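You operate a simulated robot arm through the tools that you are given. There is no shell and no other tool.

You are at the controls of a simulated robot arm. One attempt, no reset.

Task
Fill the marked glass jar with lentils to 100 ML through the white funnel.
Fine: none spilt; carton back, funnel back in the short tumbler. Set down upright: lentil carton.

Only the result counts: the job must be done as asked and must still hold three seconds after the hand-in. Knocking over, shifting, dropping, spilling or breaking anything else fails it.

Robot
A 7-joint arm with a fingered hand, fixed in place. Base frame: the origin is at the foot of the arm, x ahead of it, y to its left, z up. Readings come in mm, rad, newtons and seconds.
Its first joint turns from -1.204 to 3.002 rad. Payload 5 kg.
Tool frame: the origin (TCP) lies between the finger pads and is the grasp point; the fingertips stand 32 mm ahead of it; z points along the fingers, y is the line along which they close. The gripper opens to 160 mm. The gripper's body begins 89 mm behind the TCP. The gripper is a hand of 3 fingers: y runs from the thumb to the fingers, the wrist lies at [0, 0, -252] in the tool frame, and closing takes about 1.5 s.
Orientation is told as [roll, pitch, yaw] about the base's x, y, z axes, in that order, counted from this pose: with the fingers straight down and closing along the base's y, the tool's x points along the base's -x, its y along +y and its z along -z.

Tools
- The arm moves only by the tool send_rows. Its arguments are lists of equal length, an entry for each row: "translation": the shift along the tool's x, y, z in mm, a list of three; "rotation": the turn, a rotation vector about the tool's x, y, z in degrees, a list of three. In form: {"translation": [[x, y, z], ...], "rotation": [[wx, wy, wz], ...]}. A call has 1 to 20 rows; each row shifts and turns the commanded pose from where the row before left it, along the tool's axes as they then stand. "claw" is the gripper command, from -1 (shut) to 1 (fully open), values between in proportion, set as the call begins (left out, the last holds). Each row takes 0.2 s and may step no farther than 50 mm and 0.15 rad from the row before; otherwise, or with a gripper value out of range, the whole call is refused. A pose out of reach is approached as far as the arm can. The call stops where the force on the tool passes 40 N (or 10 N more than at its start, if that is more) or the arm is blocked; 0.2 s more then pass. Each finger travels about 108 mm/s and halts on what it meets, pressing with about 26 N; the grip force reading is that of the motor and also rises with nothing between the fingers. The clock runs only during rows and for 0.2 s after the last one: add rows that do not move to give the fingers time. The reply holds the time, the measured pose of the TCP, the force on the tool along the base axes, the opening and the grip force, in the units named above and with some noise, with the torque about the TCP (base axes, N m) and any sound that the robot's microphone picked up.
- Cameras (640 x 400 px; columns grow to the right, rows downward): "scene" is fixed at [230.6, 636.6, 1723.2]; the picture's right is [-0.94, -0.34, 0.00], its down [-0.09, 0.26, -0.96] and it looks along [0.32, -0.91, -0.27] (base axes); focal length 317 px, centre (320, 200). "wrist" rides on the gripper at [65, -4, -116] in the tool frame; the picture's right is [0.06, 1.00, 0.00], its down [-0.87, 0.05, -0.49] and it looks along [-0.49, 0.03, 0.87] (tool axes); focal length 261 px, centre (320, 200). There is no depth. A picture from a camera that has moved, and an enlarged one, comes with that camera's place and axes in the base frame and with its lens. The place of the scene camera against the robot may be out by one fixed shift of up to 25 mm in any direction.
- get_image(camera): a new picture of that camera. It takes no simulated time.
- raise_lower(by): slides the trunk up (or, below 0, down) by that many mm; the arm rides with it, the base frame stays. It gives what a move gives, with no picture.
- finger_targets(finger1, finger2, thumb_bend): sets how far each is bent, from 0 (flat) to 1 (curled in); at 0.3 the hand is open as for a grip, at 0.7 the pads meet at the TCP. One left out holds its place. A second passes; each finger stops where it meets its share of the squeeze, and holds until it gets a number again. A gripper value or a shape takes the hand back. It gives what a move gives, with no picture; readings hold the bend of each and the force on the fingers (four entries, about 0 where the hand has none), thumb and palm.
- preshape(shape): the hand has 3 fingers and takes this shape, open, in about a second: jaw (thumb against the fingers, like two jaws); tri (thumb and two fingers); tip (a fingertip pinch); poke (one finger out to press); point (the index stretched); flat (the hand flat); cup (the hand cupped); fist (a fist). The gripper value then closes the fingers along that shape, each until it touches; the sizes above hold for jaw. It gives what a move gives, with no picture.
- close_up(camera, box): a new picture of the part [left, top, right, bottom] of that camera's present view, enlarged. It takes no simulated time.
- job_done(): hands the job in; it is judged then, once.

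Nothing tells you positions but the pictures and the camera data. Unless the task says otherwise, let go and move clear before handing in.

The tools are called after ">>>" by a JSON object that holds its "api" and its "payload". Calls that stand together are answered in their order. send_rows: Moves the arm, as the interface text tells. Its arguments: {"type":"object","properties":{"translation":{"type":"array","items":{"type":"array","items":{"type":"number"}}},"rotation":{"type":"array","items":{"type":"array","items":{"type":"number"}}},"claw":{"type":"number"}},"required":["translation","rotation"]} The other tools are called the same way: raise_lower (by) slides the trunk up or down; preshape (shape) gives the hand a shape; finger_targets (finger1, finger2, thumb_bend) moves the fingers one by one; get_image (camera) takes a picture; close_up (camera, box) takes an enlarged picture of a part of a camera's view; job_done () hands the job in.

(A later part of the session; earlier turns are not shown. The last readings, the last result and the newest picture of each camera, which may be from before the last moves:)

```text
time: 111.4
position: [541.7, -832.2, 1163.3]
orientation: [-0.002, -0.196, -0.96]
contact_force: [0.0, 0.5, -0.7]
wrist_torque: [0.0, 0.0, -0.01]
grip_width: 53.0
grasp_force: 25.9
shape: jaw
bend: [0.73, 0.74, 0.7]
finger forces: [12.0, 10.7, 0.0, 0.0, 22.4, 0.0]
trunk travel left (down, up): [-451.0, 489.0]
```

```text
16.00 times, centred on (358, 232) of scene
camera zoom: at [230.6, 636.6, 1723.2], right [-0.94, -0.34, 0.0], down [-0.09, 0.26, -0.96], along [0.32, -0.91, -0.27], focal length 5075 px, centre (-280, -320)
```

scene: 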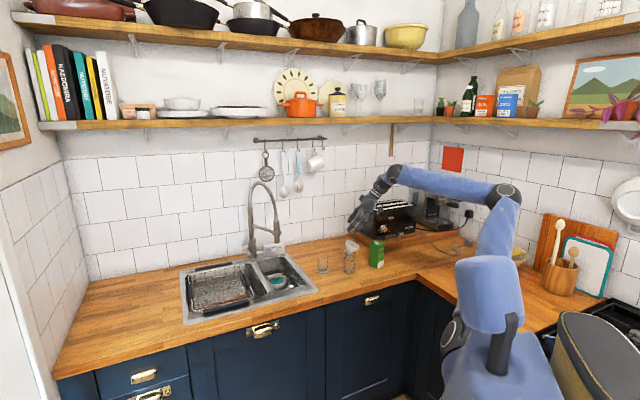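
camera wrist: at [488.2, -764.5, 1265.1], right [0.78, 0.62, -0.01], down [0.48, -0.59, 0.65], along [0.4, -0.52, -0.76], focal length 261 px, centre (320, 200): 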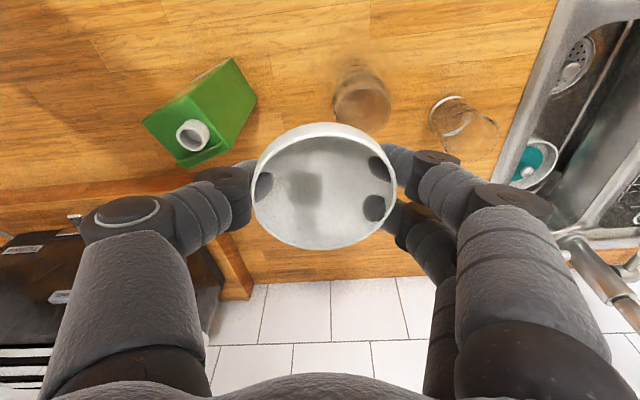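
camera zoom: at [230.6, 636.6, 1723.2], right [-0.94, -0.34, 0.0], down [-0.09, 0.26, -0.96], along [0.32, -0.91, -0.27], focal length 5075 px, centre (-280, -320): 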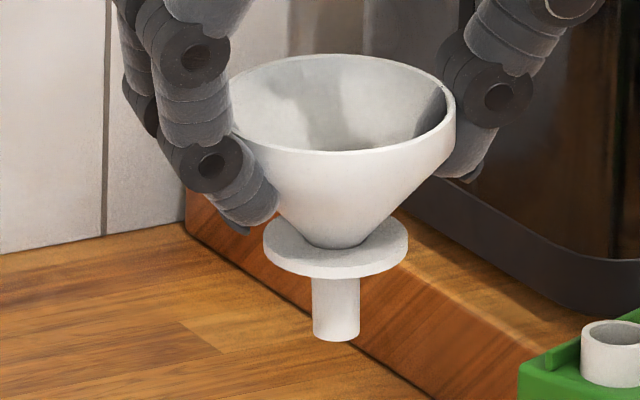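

Jar mouth measured at (581.2,−816.7), consistent with my target; wall looks thin, so the collar may fully plug in if centred. The funnel leans ~3° sideways; I correct that and recheck.

>>> {"api": "send_rows", "payload": {"translation": [[0, 0, 0], [0, 0, 0]], "rotation": [[-2.94, 0, 0.58], [0, 0, 0]]}}

>>> {"api": "close_up", "payload": {"camera": "scene", "box": [340, 220, 375, 245]}}

>>> {"api": "close_up", "payload": {"camera": "wrist", "box": [230, 50, 420, 260]}}

```text
time: 112.0
position: [542.6, -831.7, 1164.2]
orientation: [0.051, -0.193, -0.967]
contact_force: [0.2, 0.0, 0.3]
wrist_torque: [-0.01, -0.01, -0.03]
grip_width: 53.2
grasp_force: 26.5
shape: jaw
bend: [0.73, 0.74, 0.7]
finger forces: [11.9, 10.7, 0.1, 0.1, 22.5, 0.0]
trunk travel left (down, up): [-451.0, 489.0]
```

```text
16.00 times, centred on (358, 232) of scene
camera zoom: at [230.6, 636.6, 1723.2], right [-0.94, -0.34, 0.0], down [-0.09, 0.26, -0.96], along [0.32, -0.91, -0.27], focal length 5075 px, centre (-280, -320)
```

zoom: 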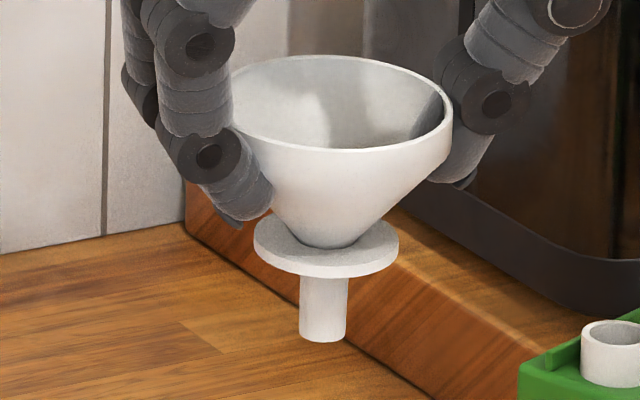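

```text
1.90 times, centred on (325, 155) of wrist
camera zoom: at [484.2, -767.5, 1264.9], right [0.78, 0.62, 0.04], down [0.45, -0.61, 0.65], along [0.43, -0.49, -0.76], focal length 496 px, centre (310, 286)
```

zoom: 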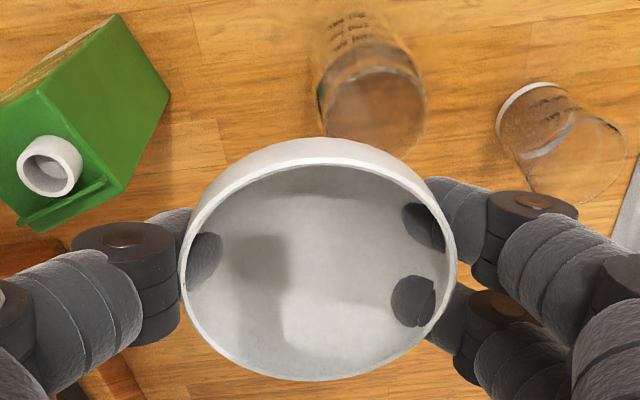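

Plumb now. Funnel axis at (546,−831.7); moving (35,15) mm to the jar axis and lowering to 25 mm above the rim.

>>> {"api": "send_rows", "payload": {"translation": [[-7.5, 37.4, 3.4], [6.7, -1.75, 34.3], [6.7, -1.75, 34.3], [0, 0, 0]], "rotation": [[0, 0, 0], [0, 0, 0], [0, 0, 0], [0, 0, 0]]}}

>>> {"api": "close_up", "payload": {"camera": "scene", "box": [335, 235, 365, 260]}}

>>> {"api": "get_image", "payload": {"camera": "wrist"}}

```text
time: 113.0
position: [575.8, -818.0, 1093.6]
orientation: [0.05, -0.196, -0.968]
contact_force: [-0.2, 0.6, 0.4]
wrist_torque: [0.02, 0.02, 0.03]
grip_width: 52.6
grasp_force: 25.6
shape: jaw
bend: [0.73, 0.74, 0.7]
finger forces: [12.0, 10.8, 0.1, 0.0, 22.4, 0.1]
trunk travel left (down, up): [-451.0, 489.0]
```

```text
16.00 times, centred on (350, 248) of scene
camera zoom: at [230.6, 636.6, 1723.2], right [-0.94, -0.34, 0.0], down [-0.09, 0.26, -0.96], along [0.32, -0.91, -0.27], focal length 5075 px, centre (-160, -560)
```

zoom: 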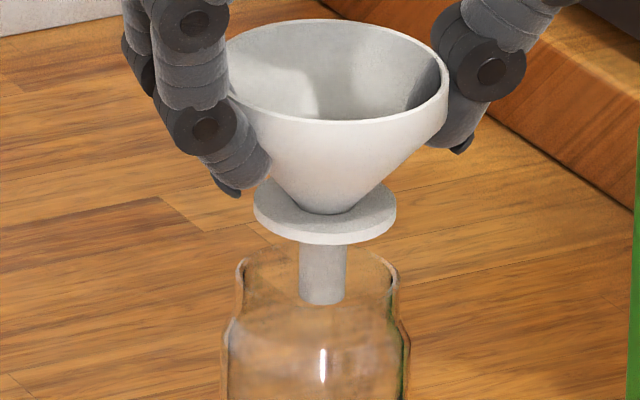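

```text
taken
camera wrist: at [518.5, -753.8, 1194.6], right [0.78, 0.62, 0.04], down [0.45, -0.61, 0.65], along [0.43, -0.49, -0.76], focal length 261 px, centre (320, 200)
```

wrist: 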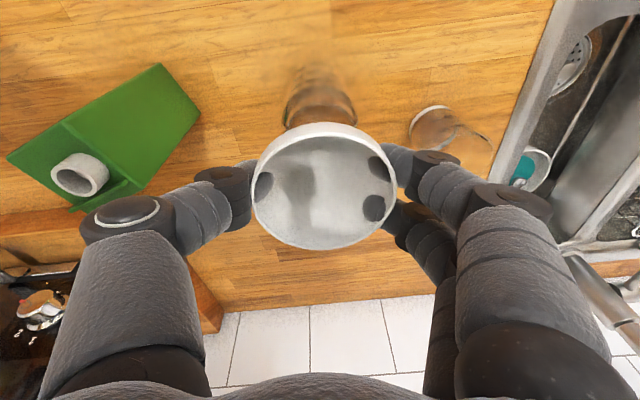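

>>> {"api": "send_rows", "payload": {"translation": [[-0.2, 1.9, 0.1], [1.9, -0.5, 9.8], [1.5, -0.4, 7.8], [0, 0, 0]], "rotation": [[0, 0, 0], [0, 0, 0], [0, 0, 0], [0, 0, 0]]}}

>>> {"api": "close_up", "payload": {"camera": "scene", "box": [335, 240, 365, 265]}}

```text
time: 114.0
position: [578.7, -815.3, 1076.1]
orientation: [0.054, -0.195, -0.965]
contact_force: [0.0, -0.6, 0.0]
wrist_torque: [-0.03, 0.01, 0.0]
grip_width: 53.0
grasp_force: 26.2
shape: jaw
bend: [0.73, 0.74, 0.7]
finger forces: [12.1, 10.8, 0.1, 0.0, 22.3, 0.0]
trunk travel left (down, up): [-451.0, 489.0]
```

```text
16.00 times, centred on (350, 252) of scene
camera zoom: at [230.6, 636.6, 1723.2], right [-0.94, -0.34, 0.0], down [-0.09, 0.26, -0.96], along [0.32, -0.91, -0.27], focal length 5075 px, centre (-160, -640)
```

zoom: 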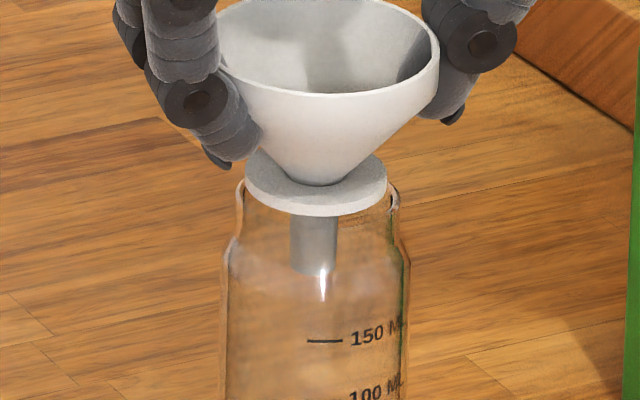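

>>> {"api": "send_rows", "payload": {"translation": [[-0.5, -1.0, 0.05], [0.8, -0.2, 3.9], [0, 0, 0]], "rotation": [[0, 0, 0], [0, 0, 0], [0, 0, 0]]}}

>>> {"api": "send_rows", "payload": {"translation": [[0.2, -0.05, 0.98], [0, 0, 0]], "rotation": [[0, 0, 0], [0, 0, 0]]}}

>>> {"api": "send_rows", "payload": {"translation": [[0.2, -0.05, 0.98], [0, 0, 0]], "rotation": [[0, 0, 0], [0, 0, 0]]}}

>>> {"api": "close_up", "payload": {"camera": "scene", "box": [335, 240, 365, 265]}}

```text
time: 114.8
position: [576.8, -818.9, 1073.1]
orientation: [0.053, -0.195, -0.968]
contact_force: [0.6, -0.5, -0.6]
wrist_torque: [0.02, -0.03, -0.01]
grip_width: 53.1
grasp_force: 25.9
shape: jaw
bend: [0.73, 0.74, 0.7]
finger forces: [12.0, 10.8, 0.0, 0.0, 22.3, 0.0]
trunk travel left (down, up): [-451.0, 489.0]
```

```text
time: 115.4
position: [577.3, -817.2, 1071.1]
orientation: [0.05, -0.195, -0.967]
contact_force: [-0.2, -0.3, 0.3]
wrist_torque: [-0.01, -0.02, 0.03]
grip_width: 53.1
grasp_force: 25.9
shape: jaw
bend: [0.73, 0.74, 0.7]
finger forces: [12.0, 10.8, 0.0, 0.1, 22.3, 0.1]
trunk travel left (down, up): [-451.0, 489.0]
```

```text
time: 116.0
position: [576.7, -817.9, 1070.2]
orientation: [0.052, -0.196, -0.967]
contact_force: [-0.2, -0.1, 3.9]
wrist_torque: [-0.07, 0.06, 0.0]
grip_width: 52.7
grasp_force: 25.7
shape: jaw
bend: [0.73, 0.74, 0.71]
finger forces: [12.4, 11.4, 0.0, 0.0, 22.6, 0.1]
trunk travel left (down, up): [-451.0, 489.0]
```

```text
16.00 times, centred on (350, 252) of scene
camera zoom: at [230.6, 636.6, 1723.2], right [-0.94, -0.34, 0.0], down [-0.09, 0.26, -0.96], along [0.32, -0.91, -0.27], focal length 5075 px, centre (-160, -640)
```

zoom: 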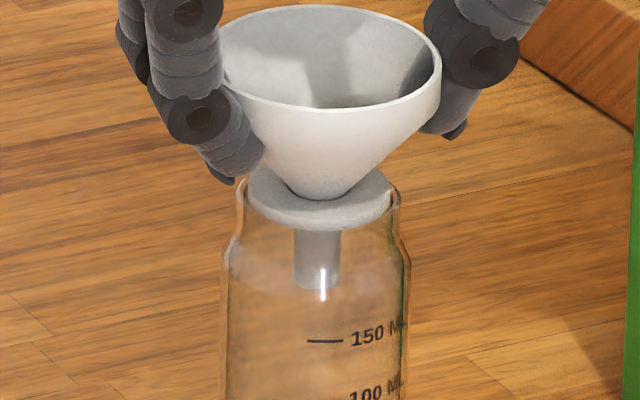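

Contact is one-sided at the far right, so the funnel is about 1 mm too deep. Lift 1 mm, nudge toward +y, and lower again.

>>> {"api": "send_rows", "payload": {"translation": [[-0.3, 0.1, -1.5], [1.05, 0.75, -0.17], [0.2, -0.05, 1.0], [0, 0, 0]], "rotation": [[0, 0, 0], [0, 0, 0], [0, 0, 0], [0, 0, 0]]}}

>>> {"api": "send_rows", "payload": {"translation": [[0.2, -0.05, 0.98], [0, 0, 0]], "rotation": [[0, 0, 0], [0, 0, 0]]}}

>>> {"api": "send_rows", "payload": {"translation": [[0, 0, 0], [0, 0, 0]], "rotation": [[0, 0, 0], [0, 0, 0]]}}

>>> {"api": "close_up", "payload": {"camera": "scene", "box": [335, 240, 365, 265]}}

```text
time: 117.0
position: [576.6, -816.9, 1070.4]
orientation: [0.052, -0.194, -0.967]
contact_force: [0.6, -0.3, 2.3]
wrist_torque: [-0.04, -0.04, 0.01]
grip_width: 53.0
grasp_force: 26.2
shape: jaw
bend: [0.73, 0.74, 0.71]
finger forces: [12.5, 11.0, 0.0, 0.1, 23.3, 0.0]
trunk travel left (down, up): [-451.0, 489.0]
```

```text
time: 117.6
position: [576.8, -815.6, 1070.2]
orientation: [0.053, -0.194, -0.966]
contact_force: [1.7, -1.1, 5.4]
wrist_torque: [-0.05, -0.01, -0.03]
grip_width: 53.1
grasp_force: 25.4
shape: jaw
bend: [0.73, 0.74, 0.71]
finger forces: [12.3, 11.2, 0.0, 0.0, 22.7, 0.0]
trunk travel left (down, up): [-451.0, 489.0]
```

```text
time: 118.2
position: [577.2, -817.1, 1070.1]
orientation: [0.052, -0.196, -0.965]
contact_force: [2.4, -1.7, 6.9]
wrist_torque: [-0.07, 0.0, 0.01]
grip_width: 53.1
grasp_force: 26.1
shape: jaw
bend: [0.73, 0.74, 0.71]
finger forces: [12.4, 11.3, 0.0, 0.0, 22.8, 0.0]
trunk travel left (down, up): [-451.0, 489.0]
```

```text
16.00 times, centred on (350, 252) of scene
camera zoom: at [230.6, 636.6, 1723.2], right [-0.94, -0.34, 0.0], down [-0.09, 0.26, -0.96], along [0.32, -0.91, -0.27], focal length 5075 px, centre (-160, -640)
```

zoom: 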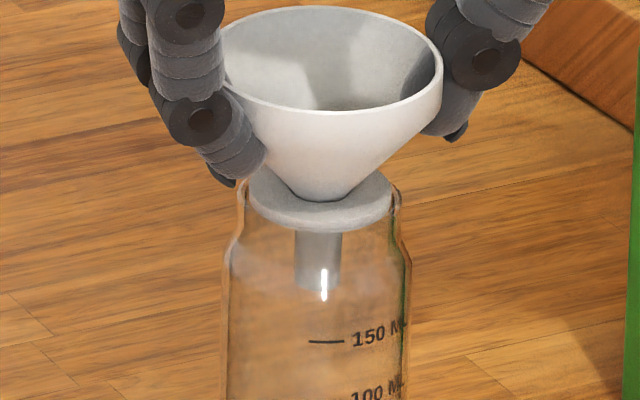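

Now contact is at front-right, so centre is in between and slightly left. Adjust and lower again.

>>> {"api": "send_rows", "payload": {"translation": [[-0.5, 0.1, -2.4], [-0.8, 0.8, 0.2], [0.3, -0.08, 1.5], [0, 0, 0]], "rotation": [[0, 0, 0], [0, 0, 0], [0, 0, 0], [0, 0, 0]]}}

>>> {"api": "send_rows", "payload": {"translation": [[0.2, -0.05, 0.98], [0, 0, 0]], "rotation": [[0, 0, 0], [0, 0, 0]]}}

>>> {"api": "send_rows", "payload": {"translation": [[0.2, -0.05, 0.98], [0, 0, 0]], "rotation": [[0, 0, 0], [0, 0, 0]]}}

>>> {"api": "close_up", "payload": {"camera": "scene", "box": [335, 240, 365, 265]}}

```text
time: 119.2
position: [577.7, -817.7, 1070.7]
orientation: [0.054, -0.194, -0.968]
contact_force: [-0.6, -1.1, 2.0]
wrist_torque: [0.03, -0.05, 0.02]
grip_width: 53.0
grasp_force: 26.1
shape: jaw
bend: [0.73, 0.74, 0.71]
finger forces: [12.2, 11.1, 0.0, 0.1, 23.5, 0.0]
trunk travel left (down, up): [-451.0, 489.0]
```

```text
time: 119.8
position: [578.1, -817.1, 1070.8]
orientation: [0.052, -0.196, -0.966]
contact_force: [-0.9, -0.3, 6.1]
wrist_torque: [0.06, -0.15, -0.01]
grip_width: 53.2
grasp_force: 25.9
shape: jaw
bend: [0.73, 0.74, 0.71]
finger forces: [12.1, 11.0, 0.0, 0.0, 24.1, 0.0]
trunk travel left (down, up): [-451.0, 489.0]
```

```text
time: 120.4
position: [577.7, -816.6, 1069.3]
orientation: [0.052, -0.196, -0.967]
contact_force: [-0.1, -0.2, 9.0]
wrist_torque: [0.1, -0.21, 0.01]
grip_width: 53.3
grasp_force: 25.9
shape: jaw
bend: [0.74, 0.74, 0.71]
finger forces: [12.5, 10.8, 0.1, 0.0, 24.1, 0.0]
trunk travel left (down, up): [-451.0, 489.0]
```

```text
16.00 times, centred on (350, 252) of scene
camera zoom: at [230.6, 636.6, 1723.2], right [-0.94, -0.34, 0.0], down [-0.09, 0.26, -0.96], along [0.32, -0.91, -0.27], focal length 5075 px, centre (-160, -640)
```

zoom: 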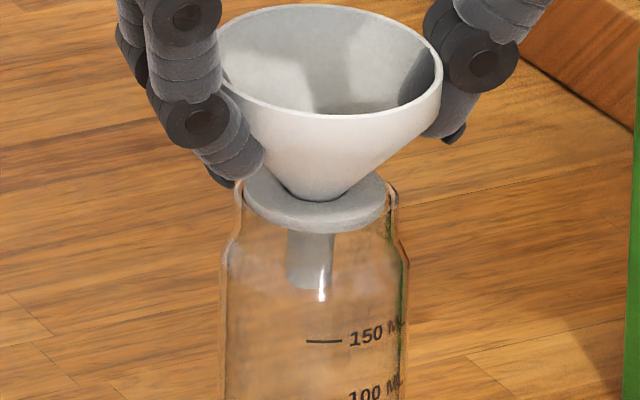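

Contact flips sides as I move ±1 mm — it behaves like a plug with small clearance. Shift 0.8 mm right and try again.

>>> {"api": "send_rows", "payload": {"translation": [[-0.5, 0.1, -2.4], [0.2, -0.77, -0.08], [0.3, -0.08, 1.5], [0, 0, 0]], "rotation": [[0, 0, 0], [0, 0, 0], [0, 0, 0], [0, 0, 0]]}}

>>> {"api": "send_rows", "payload": {"translation": [[0.2, -0.05, 0.98], [0, 0, 0]], "rotation": [[0, 0, 0], [0, 0, 0]]}}

>>> {"api": "send_rows", "payload": {"translation": [[0.2, -0.05, 0.98], [0, 0, 0]], "rotation": [[0, 0, 0], [0, 0, 0]]}}

>>> {"api": "close_up", "payload": {"camera": "scene", "box": [335, 240, 365, 265]}}

```text
time: 121.4
position: [578.1, -816.6, 1069.9]
orientation: [0.052, -0.195, -0.969]
contact_force: [0.5, 0.0, 2.6]
wrist_torque: [0.03, -0.06, 0.01]
grip_width: 53.1
grasp_force: 25.7
shape: jaw
bend: [0.74, 0.74, 0.71]
finger forces: [13.5, 11.5, 0.0, 0.0, 24.0, 0.0]
trunk travel left (down, up): [-451.0, 489.0]
```

```text
time: 122.0
position: [576.6, -817.2, 1070.0]
orientation: [0.051, -0.194, -0.967]
contact_force: [1.9, -1.2, 7.8]
wrist_torque: [0.0, -0.14, 0.01]
grip_width: 53.2
grasp_force: 26.3
shape: jaw
bend: [0.74, 0.74, 0.71]
finger forces: [13.4, 10.8, 0.0, 0.1, 23.6, 0.1]
trunk travel left (down, up): [-451.0, 489.0]
```

```text
time: 122.6
position: [576.0, -816.3, 1069.1]
orientation: [0.053, -0.197, -0.967]
contact_force: [-0.1, -1.0, 13.0]
wrist_torque: [-0.03, -0.12, -0.01]
grip_width: 53.3
grasp_force: 25.9
shape: jaw
bend: [0.74, 0.74, 0.71]
finger forces: [12.7, 10.8, 0.0, 0.0, 23.5, 0.0]
trunk travel left (down, up): [-451.0, 489.0]
```

```text
16.00 times, centred on (350, 252) of scene
camera zoom: at [230.6, 636.6, 1723.2], right [-0.94, -0.34, 0.0], down [-0.09, 0.26, -0.96], along [0.32, -0.91, -0.27], focal length 5075 px, centre (-160, -640)
```

zoom: 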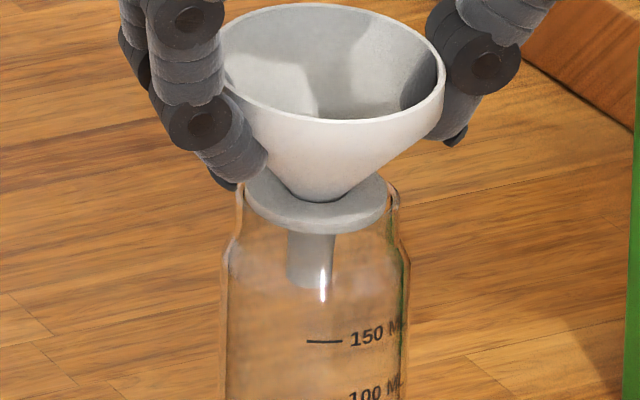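

Now a balanced 13 N contact without entering: the collar does rest on the rim. Ease the load and release in small steps.

>>> {"api": "send_rows", "payload": {"translation": [[-0.15, 0.04, -0.8], [0, 0, 0]], "rotation": [[0, 0, 0], [0, 0, 0]]}}

>>> {"api": "send_rows", "payload": {"translation": [[0, 0, 0], [0, 0, 0]], "rotation": [[0, 0, 0], [0, 0, 0]], "claw": -0.28}}

>>> {"api": "close_up", "payload": {"camera": "scene", "box": [335, 240, 365, 265]}}

>>> {"api": "close_up", "payload": {"camera": "wrist", "box": [230, 80, 420, 270]}}

```text
time: 123.2
position: [576.1, -815.7, 1069.4]
orientation: [0.053, -0.197, -0.966]
contact_force: [-0.7, -0.4, 12.8]
wrist_torque: [-0.06, -0.17, 0.01]
grip_width: 53.0
grasp_force: 25.9
shape: jaw
bend: [0.74, 0.74, 0.71]
finger forces: [12.5, 10.6, 0.0, 0.0, 23.6, 0.0]
trunk travel left (down, up): [-451.0, 489.0]
```

```text
time: 123.8
position: [577.3, -816.7, 1068.1]
orientation: [0.051, -0.194, -0.966]
contact_force: [0.1, 1.3, 0.0]
wrist_torque: [0.0, 0.01, -0.01]
grip_width: 57.2
grasp_force: 0.1
shape: jaw
bend: [0.73, 0.73, 0.7]
finger forces: [0.0, 0.1, 0.0, 0.0, 0.1, 0.0]
trunk travel left (down, up): [-451.0, 489.0]
```

```text
16.00 times, centred on (350, 252) of scene
camera zoom: at [230.6, 636.6, 1723.2], right [-0.94, -0.34, 0.0], down [-0.09, 0.26, -0.96], along [0.32, -0.91, -0.27], focal length 5075 px, centre (-160, -640)
```

zoom: 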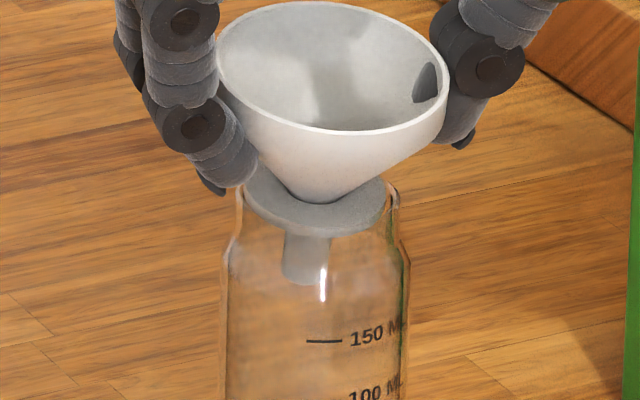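

```text
2.11 times, centred on (325, 175) of wrist
camera zoom: at [519.4, -752.3, 1168.5], right [0.78, 0.62, 0.04], down [0.45, -0.61, 0.65], along [0.43, -0.49, -0.76], focal length 549 px, centre (310, 253)
```

zoom: 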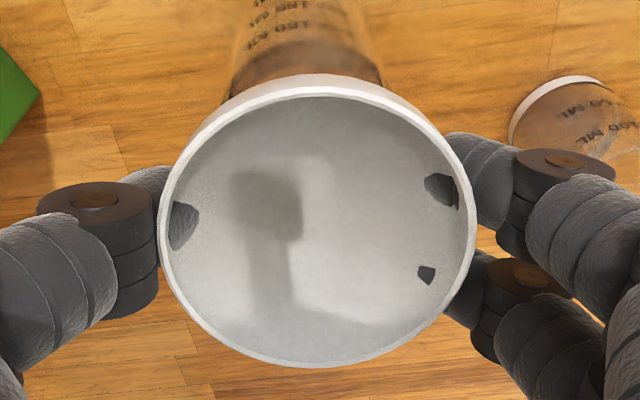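

It leans toward front-right again (that edge is inside the neck, the opposite edge on the rim). I'll regrip and do a proper peg insertion: with that edge inside, level the funnel about it so the other edge drops in.

>>> {"api": "send_rows", "payload": {"translation": [[0, 0, 0], [0, 0, 0], [0, 0, 0], [0, 0, 0]], "rotation": [[0, 0, 0], [0, 0, 0], [0, 0, 0], [0, 0, 0]], "claw": -1}}

>>> {"api": "close_up", "payload": {"camera": "scene", "box": [335, 240, 365, 265]}}

>>> {"api": "close_up", "payload": {"camera": "wrist", "box": [230, 80, 420, 270]}}

```text
time: 124.8
position: [577.2, -816.5, 1067.8]
orientation: [0.051, -0.196, -0.966]
contact_force: [-0.1, -0.4, -0.1]
wrist_torque: [-0.02, 0.02, -0.01]
grip_width: 49.8
grasp_force: 26.2
shape: jaw
bend: [0.73, 0.73, 0.71]
finger forces: [11.7, 10.9, 0.0, 0.0, 22.7, 0.0]
trunk travel left (down, up): [-451.0, 489.0]
```

```text
16.00 times, centred on (350, 252) of scene
camera zoom: at [230.6, 636.6, 1723.2], right [-0.94, -0.34, 0.0], down [-0.09, 0.26, -0.96], along [0.32, -0.91, -0.27], focal length 5075 px, centre (-160, -640)
```

zoom: 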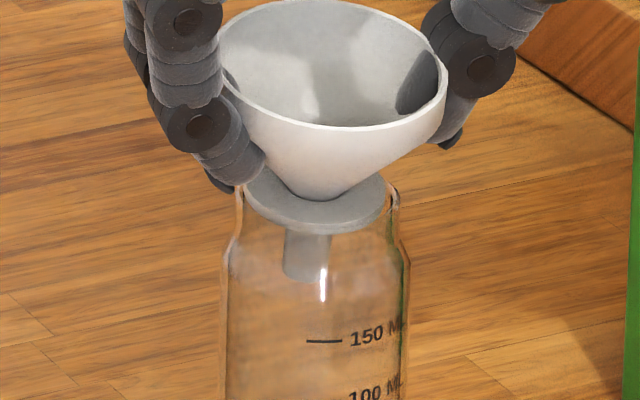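

```text
2.11 times, centred on (325, 175) of wrist
camera zoom: at [519.7, -752.7, 1168.7], right [0.78, 0.62, 0.04], down [0.45, -0.61, 0.65], along [0.43, -0.49, -0.76], focal length 549 px, centre (310, 253)
```

zoom: 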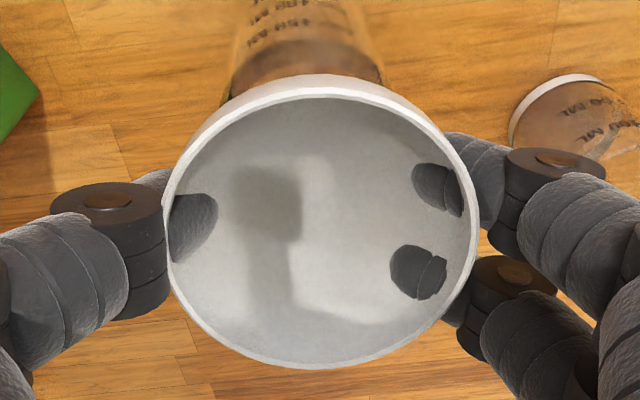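

>>> {"api": "send_rows", "payload": {"translation": [[1.0, -0.6, -0.2], [-3.94, 2.59, 1.97], [0, 0, 0]], "rotation": [[0, 0, 0], [2.48, 4.0, -0.28], [0, 0, 0]]}}

>>> {"api": "close_up", "payload": {"camera": "scene", "box": [335, 240, 365, 265]}}

```text
time: 125.6
position: [580.7, -819.6, 1067.9]
orientation: [0.008, -0.126, -0.962]
contact_force: [-2.2, -0.7, 4.4]
wrist_torque: [-0.04, 0.1, -0.02]
grip_width: 50.0
grasp_force: 25.6
shape: jaw
bend: [0.74, 0.74, 0.71]
finger forces: [11.8, 11.1, 0.0, 0.0, 23.9, 0.1]
trunk travel left (down, up): [-451.0, 489.0]
```

```text
16.00 times, centred on (350, 252) of scene
camera zoom: at [230.6, 636.6, 1723.2], right [-0.94, -0.34, 0.0], down [-0.09, 0.26, -0.96], along [0.32, -0.91, -0.27], focal length 5075 px, centre (-160, -640)
```

zoom: 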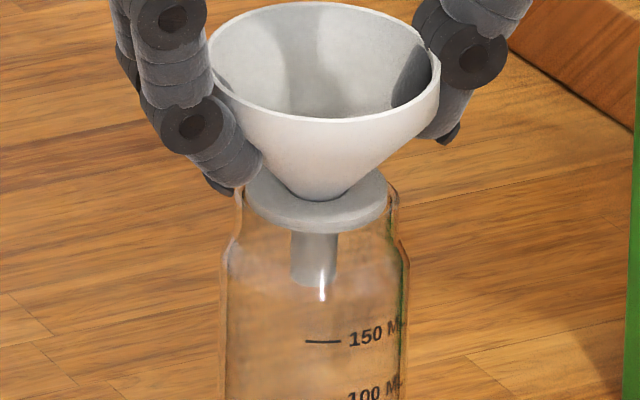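

>>> {"api": "send_rows", "payload": {"translation": [[-2.0, 1.3, 1.0], [-2.0, 1.3, 1.0], [0, 0, 0]], "rotation": [[1.24, 2.0, -0.14], [1.24, 2.0, -0.14], [0, 0, 0]]}}

>>> {"api": "close_up", "payload": {"camera": "scene", "box": [335, 240, 365, 265]}}

```text
time: 126.4
position: [584.6, -819.5, 1065.5]
orientation: [-0.037, -0.056, -0.954]
contact_force: [-1.9, -0.5, 12.5]
wrist_torque: [-0.07, 0.01, -0.03]
grip_width: 50.7
grasp_force: 25.5
shape: jaw
bend: [0.74, 0.74, 0.71]
finger forces: [11.8, 11.0, 0.1, 0.1, 24.4, 0.0]
trunk travel left (down, up): [-451.0, 489.0]
```

```text
16.00 times, centred on (350, 252) of scene
camera zoom: at [230.6, 636.6, 1723.2], right [-0.94, -0.34, 0.0], down [-0.09, 0.26, -0.96], along [0.32, -0.91, -0.27], focal length 5075 px, centre (-160, -640)
```

zoom: 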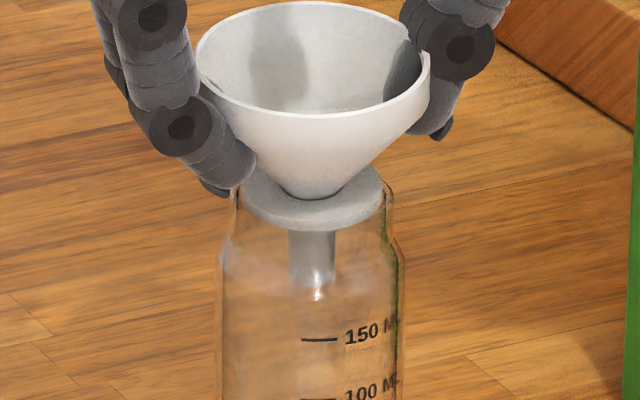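

Balanced again at 12 N. I'll ease off and release in a small step to see how it settles this time.

>>> {"api": "send_rows", "payload": {"translation": [[0, 0, -0.8], [0, 0, -0.3], [0, 0, 0]], "rotation": [[0, 0, 0], [0, 0, 0], [0, 0, 0]]}}

>>> {"api": "send_rows", "payload": {"translation": [[0, 0, 0], [0, 0, 0]], "rotation": [[0, 0, 0], [0, 0, 0]], "claw": -0.28}}

>>> {"api": "close_up", "payload": {"camera": "scene", "box": [335, 240, 365, 265]}}

```text
time: 127.2
position: [586.9, -819.8, 1065.8]
orientation: [-0.037, -0.055, -0.955]
contact_force: [-0.6, -0.5, 9.0]
wrist_torque: [-0.01, 0.01, 0.04]
grip_width: 50.3
grasp_force: 26.2
shape: jaw
bend: [0.74, 0.74, 0.71]
finger forces: [12.3, 11.6, 0.0, 0.0, 24.6, 0.0]
trunk travel left (down, up): [-451.0, 489.0]
```

```text
time: 127.8
position: [584.9, -819.9, 1065.2]
orientation: [-0.035, -0.055, -0.957]
contact_force: [0.7, 0.0, 0.4]
wrist_torque: [0.03, 0.0, -0.01]
grip_width: 57.2
grasp_force: 0.0
shape: jaw
bend: [0.73, 0.73, 0.7]
finger forces: [0.0, 0.1, 0.0, 0.0, 0.0, 0.0]
trunk travel left (down, up): [-451.0, 489.0]
```

```text
16.00 times, centred on (350, 252) of scene
camera zoom: at [230.6, 636.6, 1723.2], right [-0.94, -0.34, 0.0], down [-0.09, 0.26, -0.96], along [0.32, -0.91, -0.27], focal length 5075 px, centre (-160, -640)
```

zoom: 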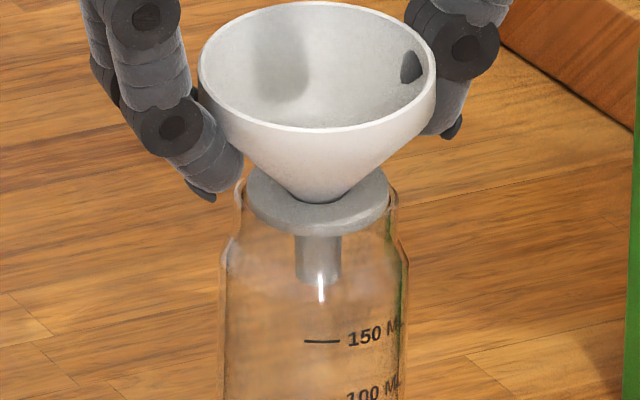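

It settles leaning ~8° toward the camera, i.e. its front edge slips inside — the funnel keeps being slightly too deep. I regrip, lift, level it and re-seat it ~1.6 mm nearer.

>>> {"api": "send_rows", "payload": {"translation": [[0, 0, 0], [0, 0, 0], [0, 0, 0], [0, 0, -3], [0, 0, -3], [0, 0, 0]], "rotation": [[0, 0, 0], [0, 0, 0], [0, 0, 0], [0, 0, 0], [0, 0, 0], [0, 0, 0]], "claw": -1}}

>>> {"api": "close_up", "payload": {"camera": "scene", "box": [335, 240, 365, 265]}}

>>> {"api": "close_up", "payload": {"camera": "wrist", "box": [230, 80, 420, 270]}}

```text
time: 129.2
position: [585.4, -818.9, 1072.5]
orientation: [-0.038, -0.057, -0.957]
contact_force: [-0.6, -0.2, -0.4]
wrist_torque: [-0.01, 0.0, 0.03]
grip_width: 46.7
grasp_force: 26.2
shape: jaw
bend: [0.73, 0.73, 0.7]
finger forces: [11.5, 10.9, 0.0, 0.1, 22.4, 0.0]
trunk travel left (down, up): [-451.0, 489.0]
```

```text
16.00 times, centred on (350, 252) of scene
camera zoom: at [230.6, 636.6, 1723.2], right [-0.94, -0.34, 0.0], down [-0.09, 0.26, -0.96], along [0.32, -0.91, -0.27], focal length 5075 px, centre (-160, -640)
```

zoom: 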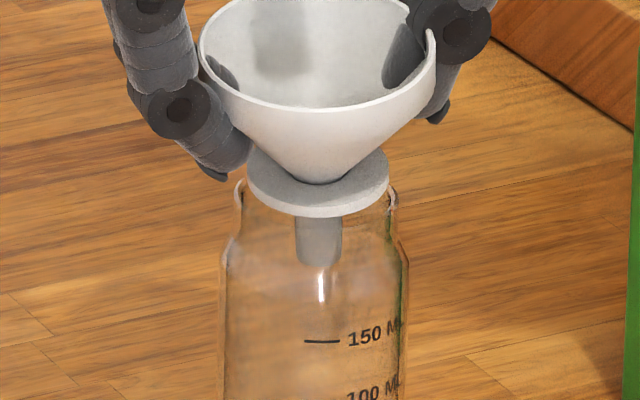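

```text
2.11 times, centred on (325, 175) of wrist
camera zoom: at [544.3, -762.1, 1184.5], right [0.78, 0.62, -0.04], down [0.54, -0.65, 0.54], along [0.31, -0.44, -0.84], focal length 549 px, centre (310, 253)
```

zoom: 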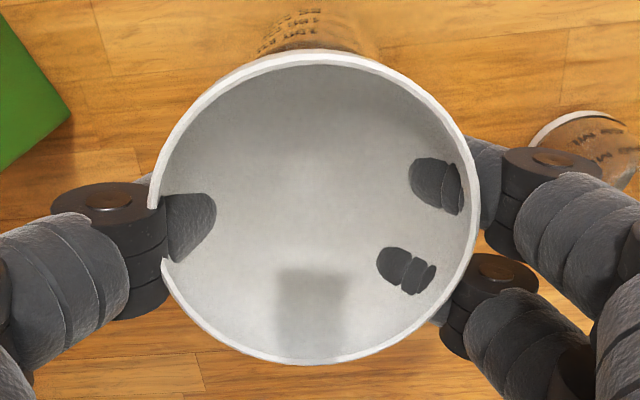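

>>> {"api": "send_rows", "payload": {"translation": [[-2.55, -1.8, 0.4], [-2.55, -1.8, 0.4], [0, 0, 0]], "rotation": [[-2.03, 3.35, 0], [-2.03, 3.35, 0], [0, 0, 0]]}}

>>> {"api": "close_up", "payload": {"camera": "scene", "box": [335, 236, 365, 261]}}

>>> {"api": "close_up", "payload": {"camera": "wrist", "box": [230, 80, 420, 270]}}

```text
time: 130.0
position: [584.9, -826.7, 1072.1]
orientation: [0.034, 0.06, -0.957]
contact_force: [0.4, -0.2, 0.1]
wrist_torque: [-0.02, 0.01, -0.01]
grip_width: 46.7
grasp_force: 25.8
shape: jaw
bend: [0.73, 0.73, 0.7]
finger forces: [11.5, 10.9, 0.1, 0.1, 22.5, 0.1]
trunk travel left (down, up): [-451.0, 489.0]
```

```text
16.00 times, centred on (350, 248) of scene
camera zoom: at [230.6, 636.6, 1723.2], right [-0.94, -0.34, 0.0], down [-0.09, 0.26, -0.96], along [0.32, -0.91, -0.27], focal length 5075 px, centre (-160, -576)
```

zoom: 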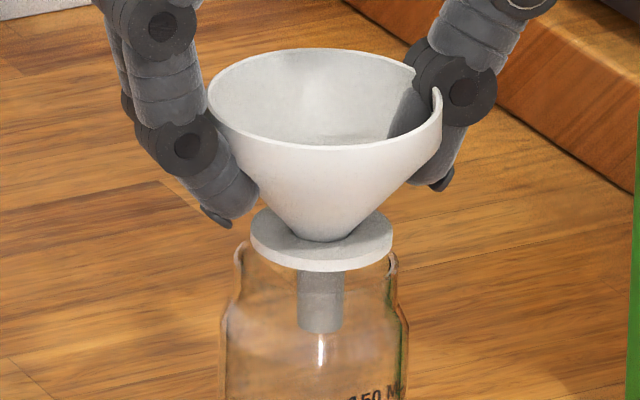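

```text
2.11 times, centred on (325, 175) of wrist
camera zoom: at [544.9, -784.7, 1192.0], right [0.78, 0.62, 0.04], down [0.55, -0.71, 0.44], along [0.3, -0.32, -0.9], focal length 549 px, centre (310, 253)
```

zoom: 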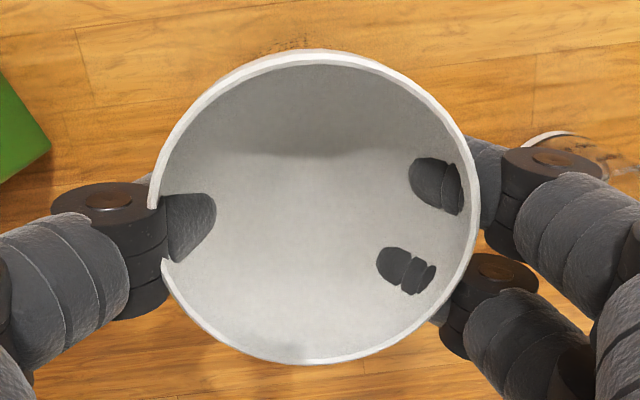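

Level again. Shift (0.7, 2.8) mm toward left/near and lower to contact.

>>> {"api": "send_rows", "payload": {"translation": [[1.9, 2.2, 0.2], [-0.4, -0.2, 6], [0, 0, 0]], "rotation": [[0, 0, 0], [0, 0, 0], [0, 0, 0]]}}

>>> {"api": "send_rows", "payload": {"translation": [[-0.1, -0.05, 1.5], [0, 0, 0]], "rotation": [[0, 0, 0], [0, 0, 0]]}}

>>> {"api": "send_rows", "payload": {"translation": [[-0.1, -0.03, 1], [0, 0, 0]], "rotation": [[0, 0, 0], [0, 0, 0]]}}

>>> {"api": "close_up", "payload": {"camera": "scene", "box": [335, 240, 365, 265]}}

```text
time: 130.8
position: [586.8, -823.3, 1065.4]
orientation: [0.035, 0.061, -0.958]
contact_force: [0.1, -0.1, 0.4]
wrist_torque: [0.08, -0.01, 0.01]
grip_width: 46.7
grasp_force: 26.2
shape: jaw
bend: [0.74, 0.73, 0.7]
finger forces: [11.8, 11.0, 0.1, 0.0, 22.8, 0.0]
trunk travel left (down, up): [-451.0, 489.0]
```

```text
time: 131.4
position: [586.5, -823.9, 1064.8]
orientation: [0.034, 0.062, -0.955]
contact_force: [1.0, -0.6, 3.9]
wrist_torque: [0.12, -0.05, -0.01]
grip_width: 47.0
grasp_force: 25.8
shape: jaw
bend: [0.74, 0.73, 0.71]
finger forces: [11.6, 10.8, 0.0, 0.0, 23.2, 0.1]
trunk travel left (down, up): [-451.0, 489.0]
```

```text
time: 132.0
position: [585.8, -822.9, 1064.5]
orientation: [0.034, 0.061, -0.956]
contact_force: [0.5, -0.8, 9.4]
wrist_torque: [0.19, -0.09, 0.04]
grip_width: 46.8
grasp_force: 25.8
shape: jaw
bend: [0.74, 0.73, 0.71]
finger forces: [11.6, 11.3, 0.1, 0.0, 23.9, 0.0]
trunk travel left (down, up): [-451.0, 489.0]
```

```text
16.00 times, centred on (350, 252) of scene
camera zoom: at [230.6, 636.6, 1723.2], right [-0.94, -0.34, 0.0], down [-0.09, 0.26, -0.96], along [0.32, -0.91, -0.27], focal length 5075 px, centre (-160, -640)
```

zoom: 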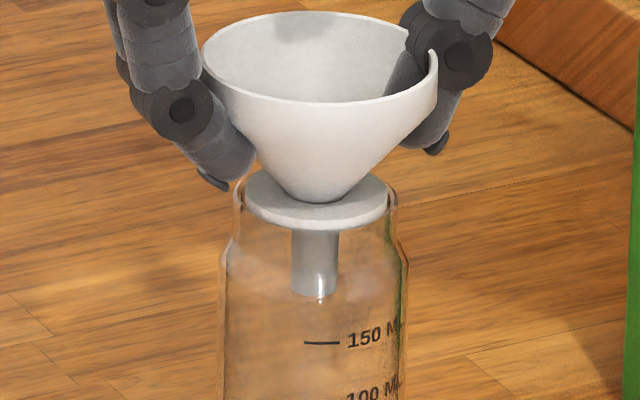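

Contact is now at front-left, so I've bracketed it. Go back ~1 mm (toward rear-right) and retry.

>>> {"api": "send_rows", "payload": {"translation": [[0.1, 0.05, -2.2], [-0.46, -0.96, -0.06], [-0.06, -0.03, 1.0], [0, 0, 0]], "rotation": [[0, 0, 0], [0, 0, 0], [0, 0, 0], [0, 0, 0]]}}

>>> {"api": "send_rows", "payload": {"translation": [[-0.06, -0.03, 1], [0, 0, 0]], "rotation": [[0, 0, 0], [0, 0, 0]]}}

>>> {"api": "send_rows", "payload": {"translation": [[-0.06, -0.03, 0.7], [0, 0, 0]], "rotation": [[0, 0, 0], [0, 0, 0]]}}

>>> {"api": "close_up", "payload": {"camera": "scene", "box": [335, 240, 365, 265]}}

```text
time: 133.0
position: [586.5, -823.9, 1064.3]
orientation: [0.033, 0.061, -0.956]
contact_force: [-0.6, -0.3, 2.3]
wrist_torque: [0.04, 0.07, -0.02]
grip_width: 46.9
grasp_force: 26.3
shape: jaw
bend: [0.74, 0.73, 0.71]
finger forces: [12.0, 11.9, 0.1, 0.0, 23.8, 0.1]
trunk travel left (down, up): [-451.0, 489.0]
```

```text
time: 133.6
position: [585.5, -824.4, 1064.9]
orientation: [0.034, 0.06, -0.957]
contact_force: [-0.2, 0.4, 6.3]
wrist_torque: [0.06, 0.07, 0.01]
grip_width: 46.8
grasp_force: 26.0
shape: jaw
bend: [0.74, 0.73, 0.71]
finger forces: [11.9, 12.2, 0.1, 0.0, 23.6, 0.1]
trunk travel left (down, up): [-451.0, 489.0]
```

```text
time: 134.2
position: [584.8, -824.0, 1064.4]
orientation: [0.034, 0.06, -0.957]
contact_force: [0.9, -1.4, 10.4]
wrist_torque: [0.03, 0.1, 0.01]
grip_width: 46.9
grasp_force: 25.8
shape: jaw
bend: [0.74, 0.73, 0.71]
finger forces: [11.9, 12.3, 0.0, 0.1, 24.1, 0.1]
trunk travel left (down, up): [-451.0, 489.0]
```

```text
16.00 times, centred on (350, 252) of scene
camera zoom: at [230.6, 636.6, 1723.2], right [-0.94, -0.34, 0.0], down [-0.09, 0.26, -0.96], along [0.32, -0.91, -0.27], focal length 5075 px, centre (-160, -640)
```

zoom: 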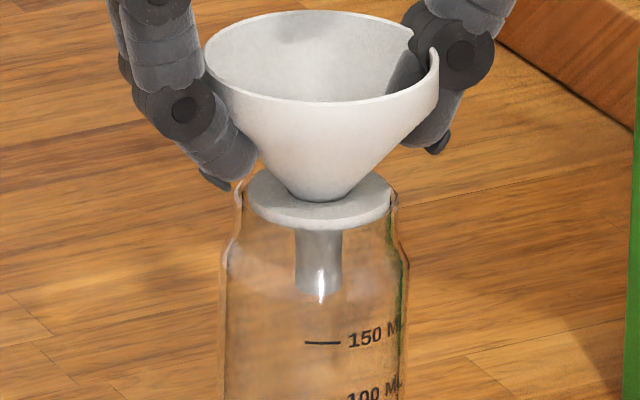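

Nearly balanced contact. Ease and release a small step.

>>> {"api": "send_rows", "payload": {"translation": [[0.1, 0.3, -0.9], [0, 0, 0]], "rotation": [[0, 0, 0], [0, 0, 0]]}}

>>> {"api": "send_rows", "payload": {"translation": [[0, 0, 0], [0, 0, 0]], "rotation": [[0, 0, 0], [0, 0, 0]], "claw": -0.34}}

>>> {"api": "close_up", "payload": {"camera": "scene", "box": [335, 240, 365, 265]}}

```text
time: 134.8
position: [586.2, -823.9, 1063.7]
orientation: [0.034, 0.061, -0.956]
contact_force: [-0.3, -0.6, 6.2]
wrist_torque: [0.03, 0.06, 0.02]
grip_width: 46.8
grasp_force: 26.2
shape: jaw
bend: [0.74, 0.73, 0.71]
finger forces: [12.2, 12.3, 0.0, 0.0, 24.6, 0.0]
trunk travel left (down, up): [-451.0, 489.0]
```

```text
time: 135.4
position: [586.3, -824.2, 1062.5]
orientation: [0.031, 0.062, -0.955]
contact_force: [-0.2, -0.4, 0.3]
wrist_torque: [-0.02, -0.03, -0.03]
grip_width: 52.9
grasp_force: 0.1
shape: jaw
bend: [0.73, 0.73, 0.7]
finger forces: [0.4, 0.1, 0.0, 0.0, 0.5, 0.0]
trunk travel left (down, up): [-451.0, 489.0]
```

```text
16.00 times, centred on (350, 252) of scene
camera zoom: at [230.6, 636.6, 1723.2], right [-0.94, -0.34, 0.0], down [-0.09, 0.26, -0.96], along [0.32, -0.91, -0.27], focal length 5075 px, centre (-160, -640)
```

zoom: 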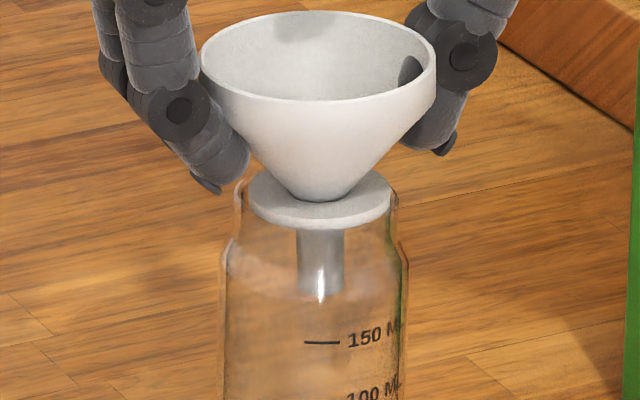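

Level so far. Open further.

>>> {"api": "send_rows", "payload": {"translation": [[0, 0, 0], [0, 0, 0], [0, 0, 0]], "rotation": [[0, 0, 0], [0, 0, 0], [0, 0, 0]], "claw": -0.22}}

>>> {"api": "close_up", "payload": {"camera": "scene", "box": [335, 240, 365, 265]}}

```text
time: 136.2
position: [584.9, -824.6, 1063.5]
orientation: [0.034, 0.061, -0.956]
contact_force: [-0.6, -0.4, -1.1]
wrist_torque: [-0.02, 0.01, 0.0]
grip_width: 61.7
grasp_force: 0.0
shape: jaw
bend: [0.73, 0.73, 0.7]
finger forces: [0.0, 0.0, 0.0, 0.0, 0.0, 0.0]
trunk travel left (down, up): [-451.0, 489.0]
```

```text
16.00 times, centred on (350, 252) of scene
camera zoom: at [230.6, 636.6, 1723.2], right [-0.94, -0.34, 0.0], down [-0.09, 0.26, -0.96], along [0.32, -0.91, -0.27], focal length 5075 px, centre (-160, -640)
```

zoom: 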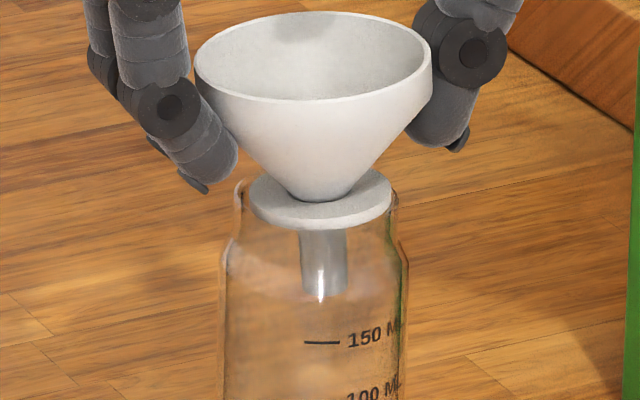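

>>> {"api": "send_rows", "payload": {"translation": [[0, 0, 0], [0, 0, 0], [0, 0, 0]], "rotation": [[0, 0, 0], [0, 0, 0], [0, 0, 0]], "claw": -0.12}}

>>> {"api": "close_up", "payload": {"camera": "scene", "box": [335, 240, 365, 265]}}

```text
time: 137.0
position: [585.7, -824.5, 1064.2]
orientation: [0.036, 0.061, -0.958]
contact_force: [-0.3, 0.2, -0.4]
wrist_torque: [-0.02, -0.01, -0.03]
grip_width: 69.5
grasp_force: 0.0
shape: jaw
bend: [0.73, 0.73, 0.7]
finger forces: [0.1, 0.0, 0.0, 0.0, 0.0, 0.0]
trunk travel left (down, up): [-451.0, 489.0]
```

```text
16.00 times, centred on (350, 252) of scene
camera zoom: at [230.6, 636.6, 1723.2], right [-0.94, -0.34, 0.0], down [-0.09, 0.26, -0.96], along [0.32, -0.91, -0.27], focal length 5075 px, centre (-160, -640)
```

zoom: 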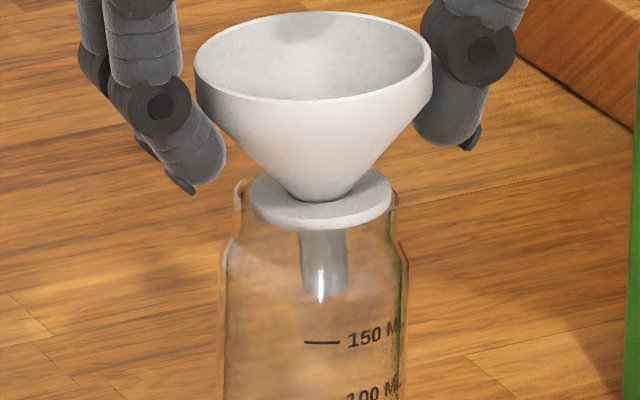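

Stable and free, with only a ~4° lean. Open wide and retreat straight up.

>>> {"api": "send_rows", "payload": {"translation": [[0, 0, 0], [0, 0, 0], [0.9, 0.5, -15], [1.8, 1.0, -30], [2.4, 1.4, -40], [2.4, 1.4, -40]], "rotation": [[0, 0, 0], [0, 0, 0], [0, 0, 0], [0, 0, 0], [0, 0, 0], [0, 0, 0]], "claw": 0.35}}

>>> {"api": "close_up", "payload": {"camera": "scene", "box": [325, 220, 395, 280]}}

>>> {"api": "get_image", "payload": {"camera": "wrist"}}

```text
time: 138.4
position: [585.3, -823.2, 1190.4]
orientation: [0.034, 0.062, -0.959]
contact_force: [-0.2, 0.5, 0.6]
wrist_torque: [-0.02, 0.0, 0.02]
grip_width: 107.3
grasp_force: 0.1
shape: jaw
bend: [0.68, 0.68, 0.66]
finger forces: [0.1, 0.0, 0.1, 0.1, 0.1, 0.0]
trunk travel left (down, up): [-451.0, 489.0]
```

```text
6.67 times, centred on (360, 250) of scene
camera zoom: at [230.6, 636.6, 1723.2], right [-0.94, -0.34, 0.0], down [-0.09, 0.26, -0.96], along [0.32, -0.91, -0.27], focal length 2114 px, centre (53, -133)
```

zoom: 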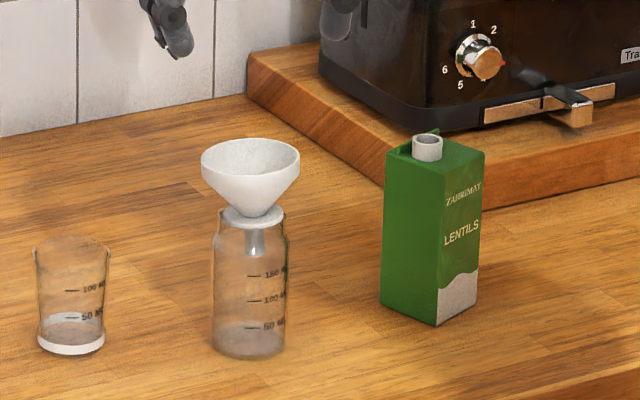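

```text
taken
camera wrist: at [544.8, -782.0, 1309.8], right [0.78, 0.62, 0.04], down [0.55, -0.71, 0.44], along [0.3, -0.32, -0.9], focal length 261 px, centre (320, 200)
```

wrist: 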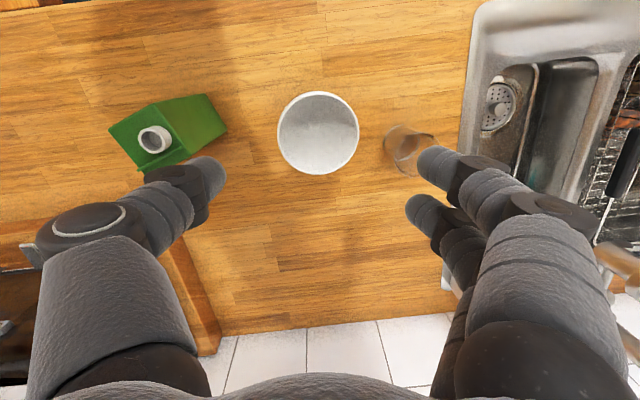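

The funnel sits well; rim centre now ≈(583.6,−815.8). Next I bring the hand back to the flipped carton-grasp pose, this time pitched 10° down so I can grip 25 mm lower on the carton.

>>> {"api": "send_rows", "payload": {"translation": [[0, 0, 0], [0, 0, 0], [0, 0, 0], [0, 0, 0], [0, 0, 0], [0, 0, 0], [0, 0, 0], [0, 0, 0], [0, 0, 0], [0, 0, 0], [0, 0, 0], [2.9, -37.4, -16.5], [2.9, -37.4, -16.5], [2.9, -37.4, -16.5], [2.9, -37.4, -16.5], [0, 0, 0]], "rotation": [[-1.661, -7.358, -2.409], [-1.661, -7.358, -2.409], [-1.661, -7.358, -2.409], [-1.661, -7.358, -2.409], [-1.661, -7.358, -2.409], [-1.661, -7.358, -2.409], [-1.661, -7.358, -2.409], [-1.661, -7.358, -2.409], [-1.661, -7.358, -2.409], [-1.661, -7.358, -2.409], [-1.661, -7.358, -2.409], [0, 0, 0], [0, 0, 0], [0, 0, 0], [0, 0, 0], [0, 0, 0]]}}

>>> {"api": "close_up", "payload": {"camera": "scene", "box": [325, 210, 425, 280]}}

>>> {"api": "get_image", "payload": {"camera": "wrist"}}

```text
time: 141.8
position: [461.6, -929.7, 1190.8]
orientation: [0.007, -1.396, -0.449]
contact_force: [-0.6, -0.7, 0.7]
wrist_torque: [0.0, 0.05, 0.02]
grip_width: 107.8
grasp_force: 0.0
shape: jaw
bend: [0.68, 0.68, 0.66]
finger forces: [0.1, 0.1, 0.0, 0.1, 0.0, 0.1]
trunk travel left (down, up): [-451.0, 489.0]
```

```text
5.71 times, centred on (375, 245) of scene
camera zoom: at [230.6, 636.6, 1723.2], right [-0.94, -0.34, 0.0], down [-0.09, 0.26, -0.96], along [0.32, -0.91, -0.27], focal length 1812 px, centre (6, -57)
```

zoom: 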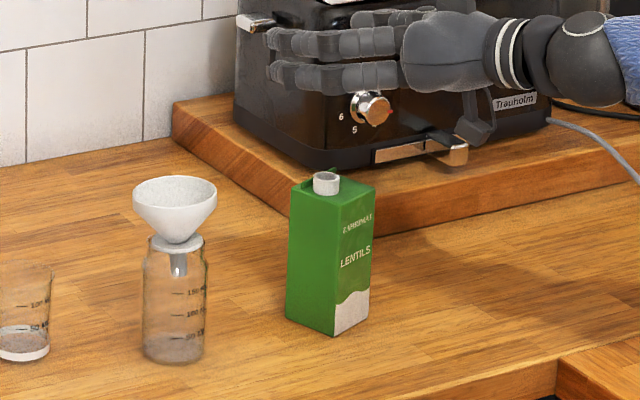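

```text
taken
camera wrist: at [346.4, -880.7, 1146.8], right [0.42, 0.91, -0.06], down [-0.28, 0.19, 0.94], along [0.86, -0.38, 0.33], focal length 261 px, centre (320, 200)
```

wrist: 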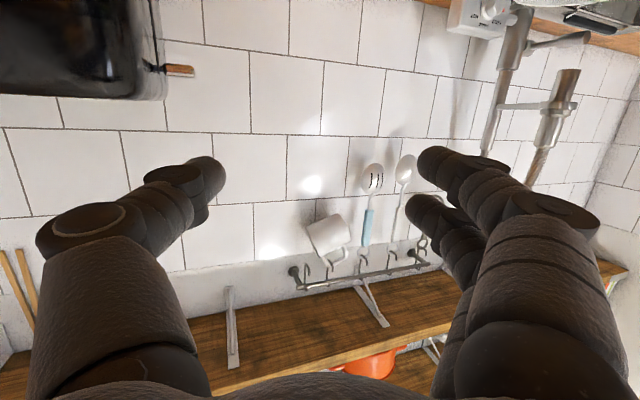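

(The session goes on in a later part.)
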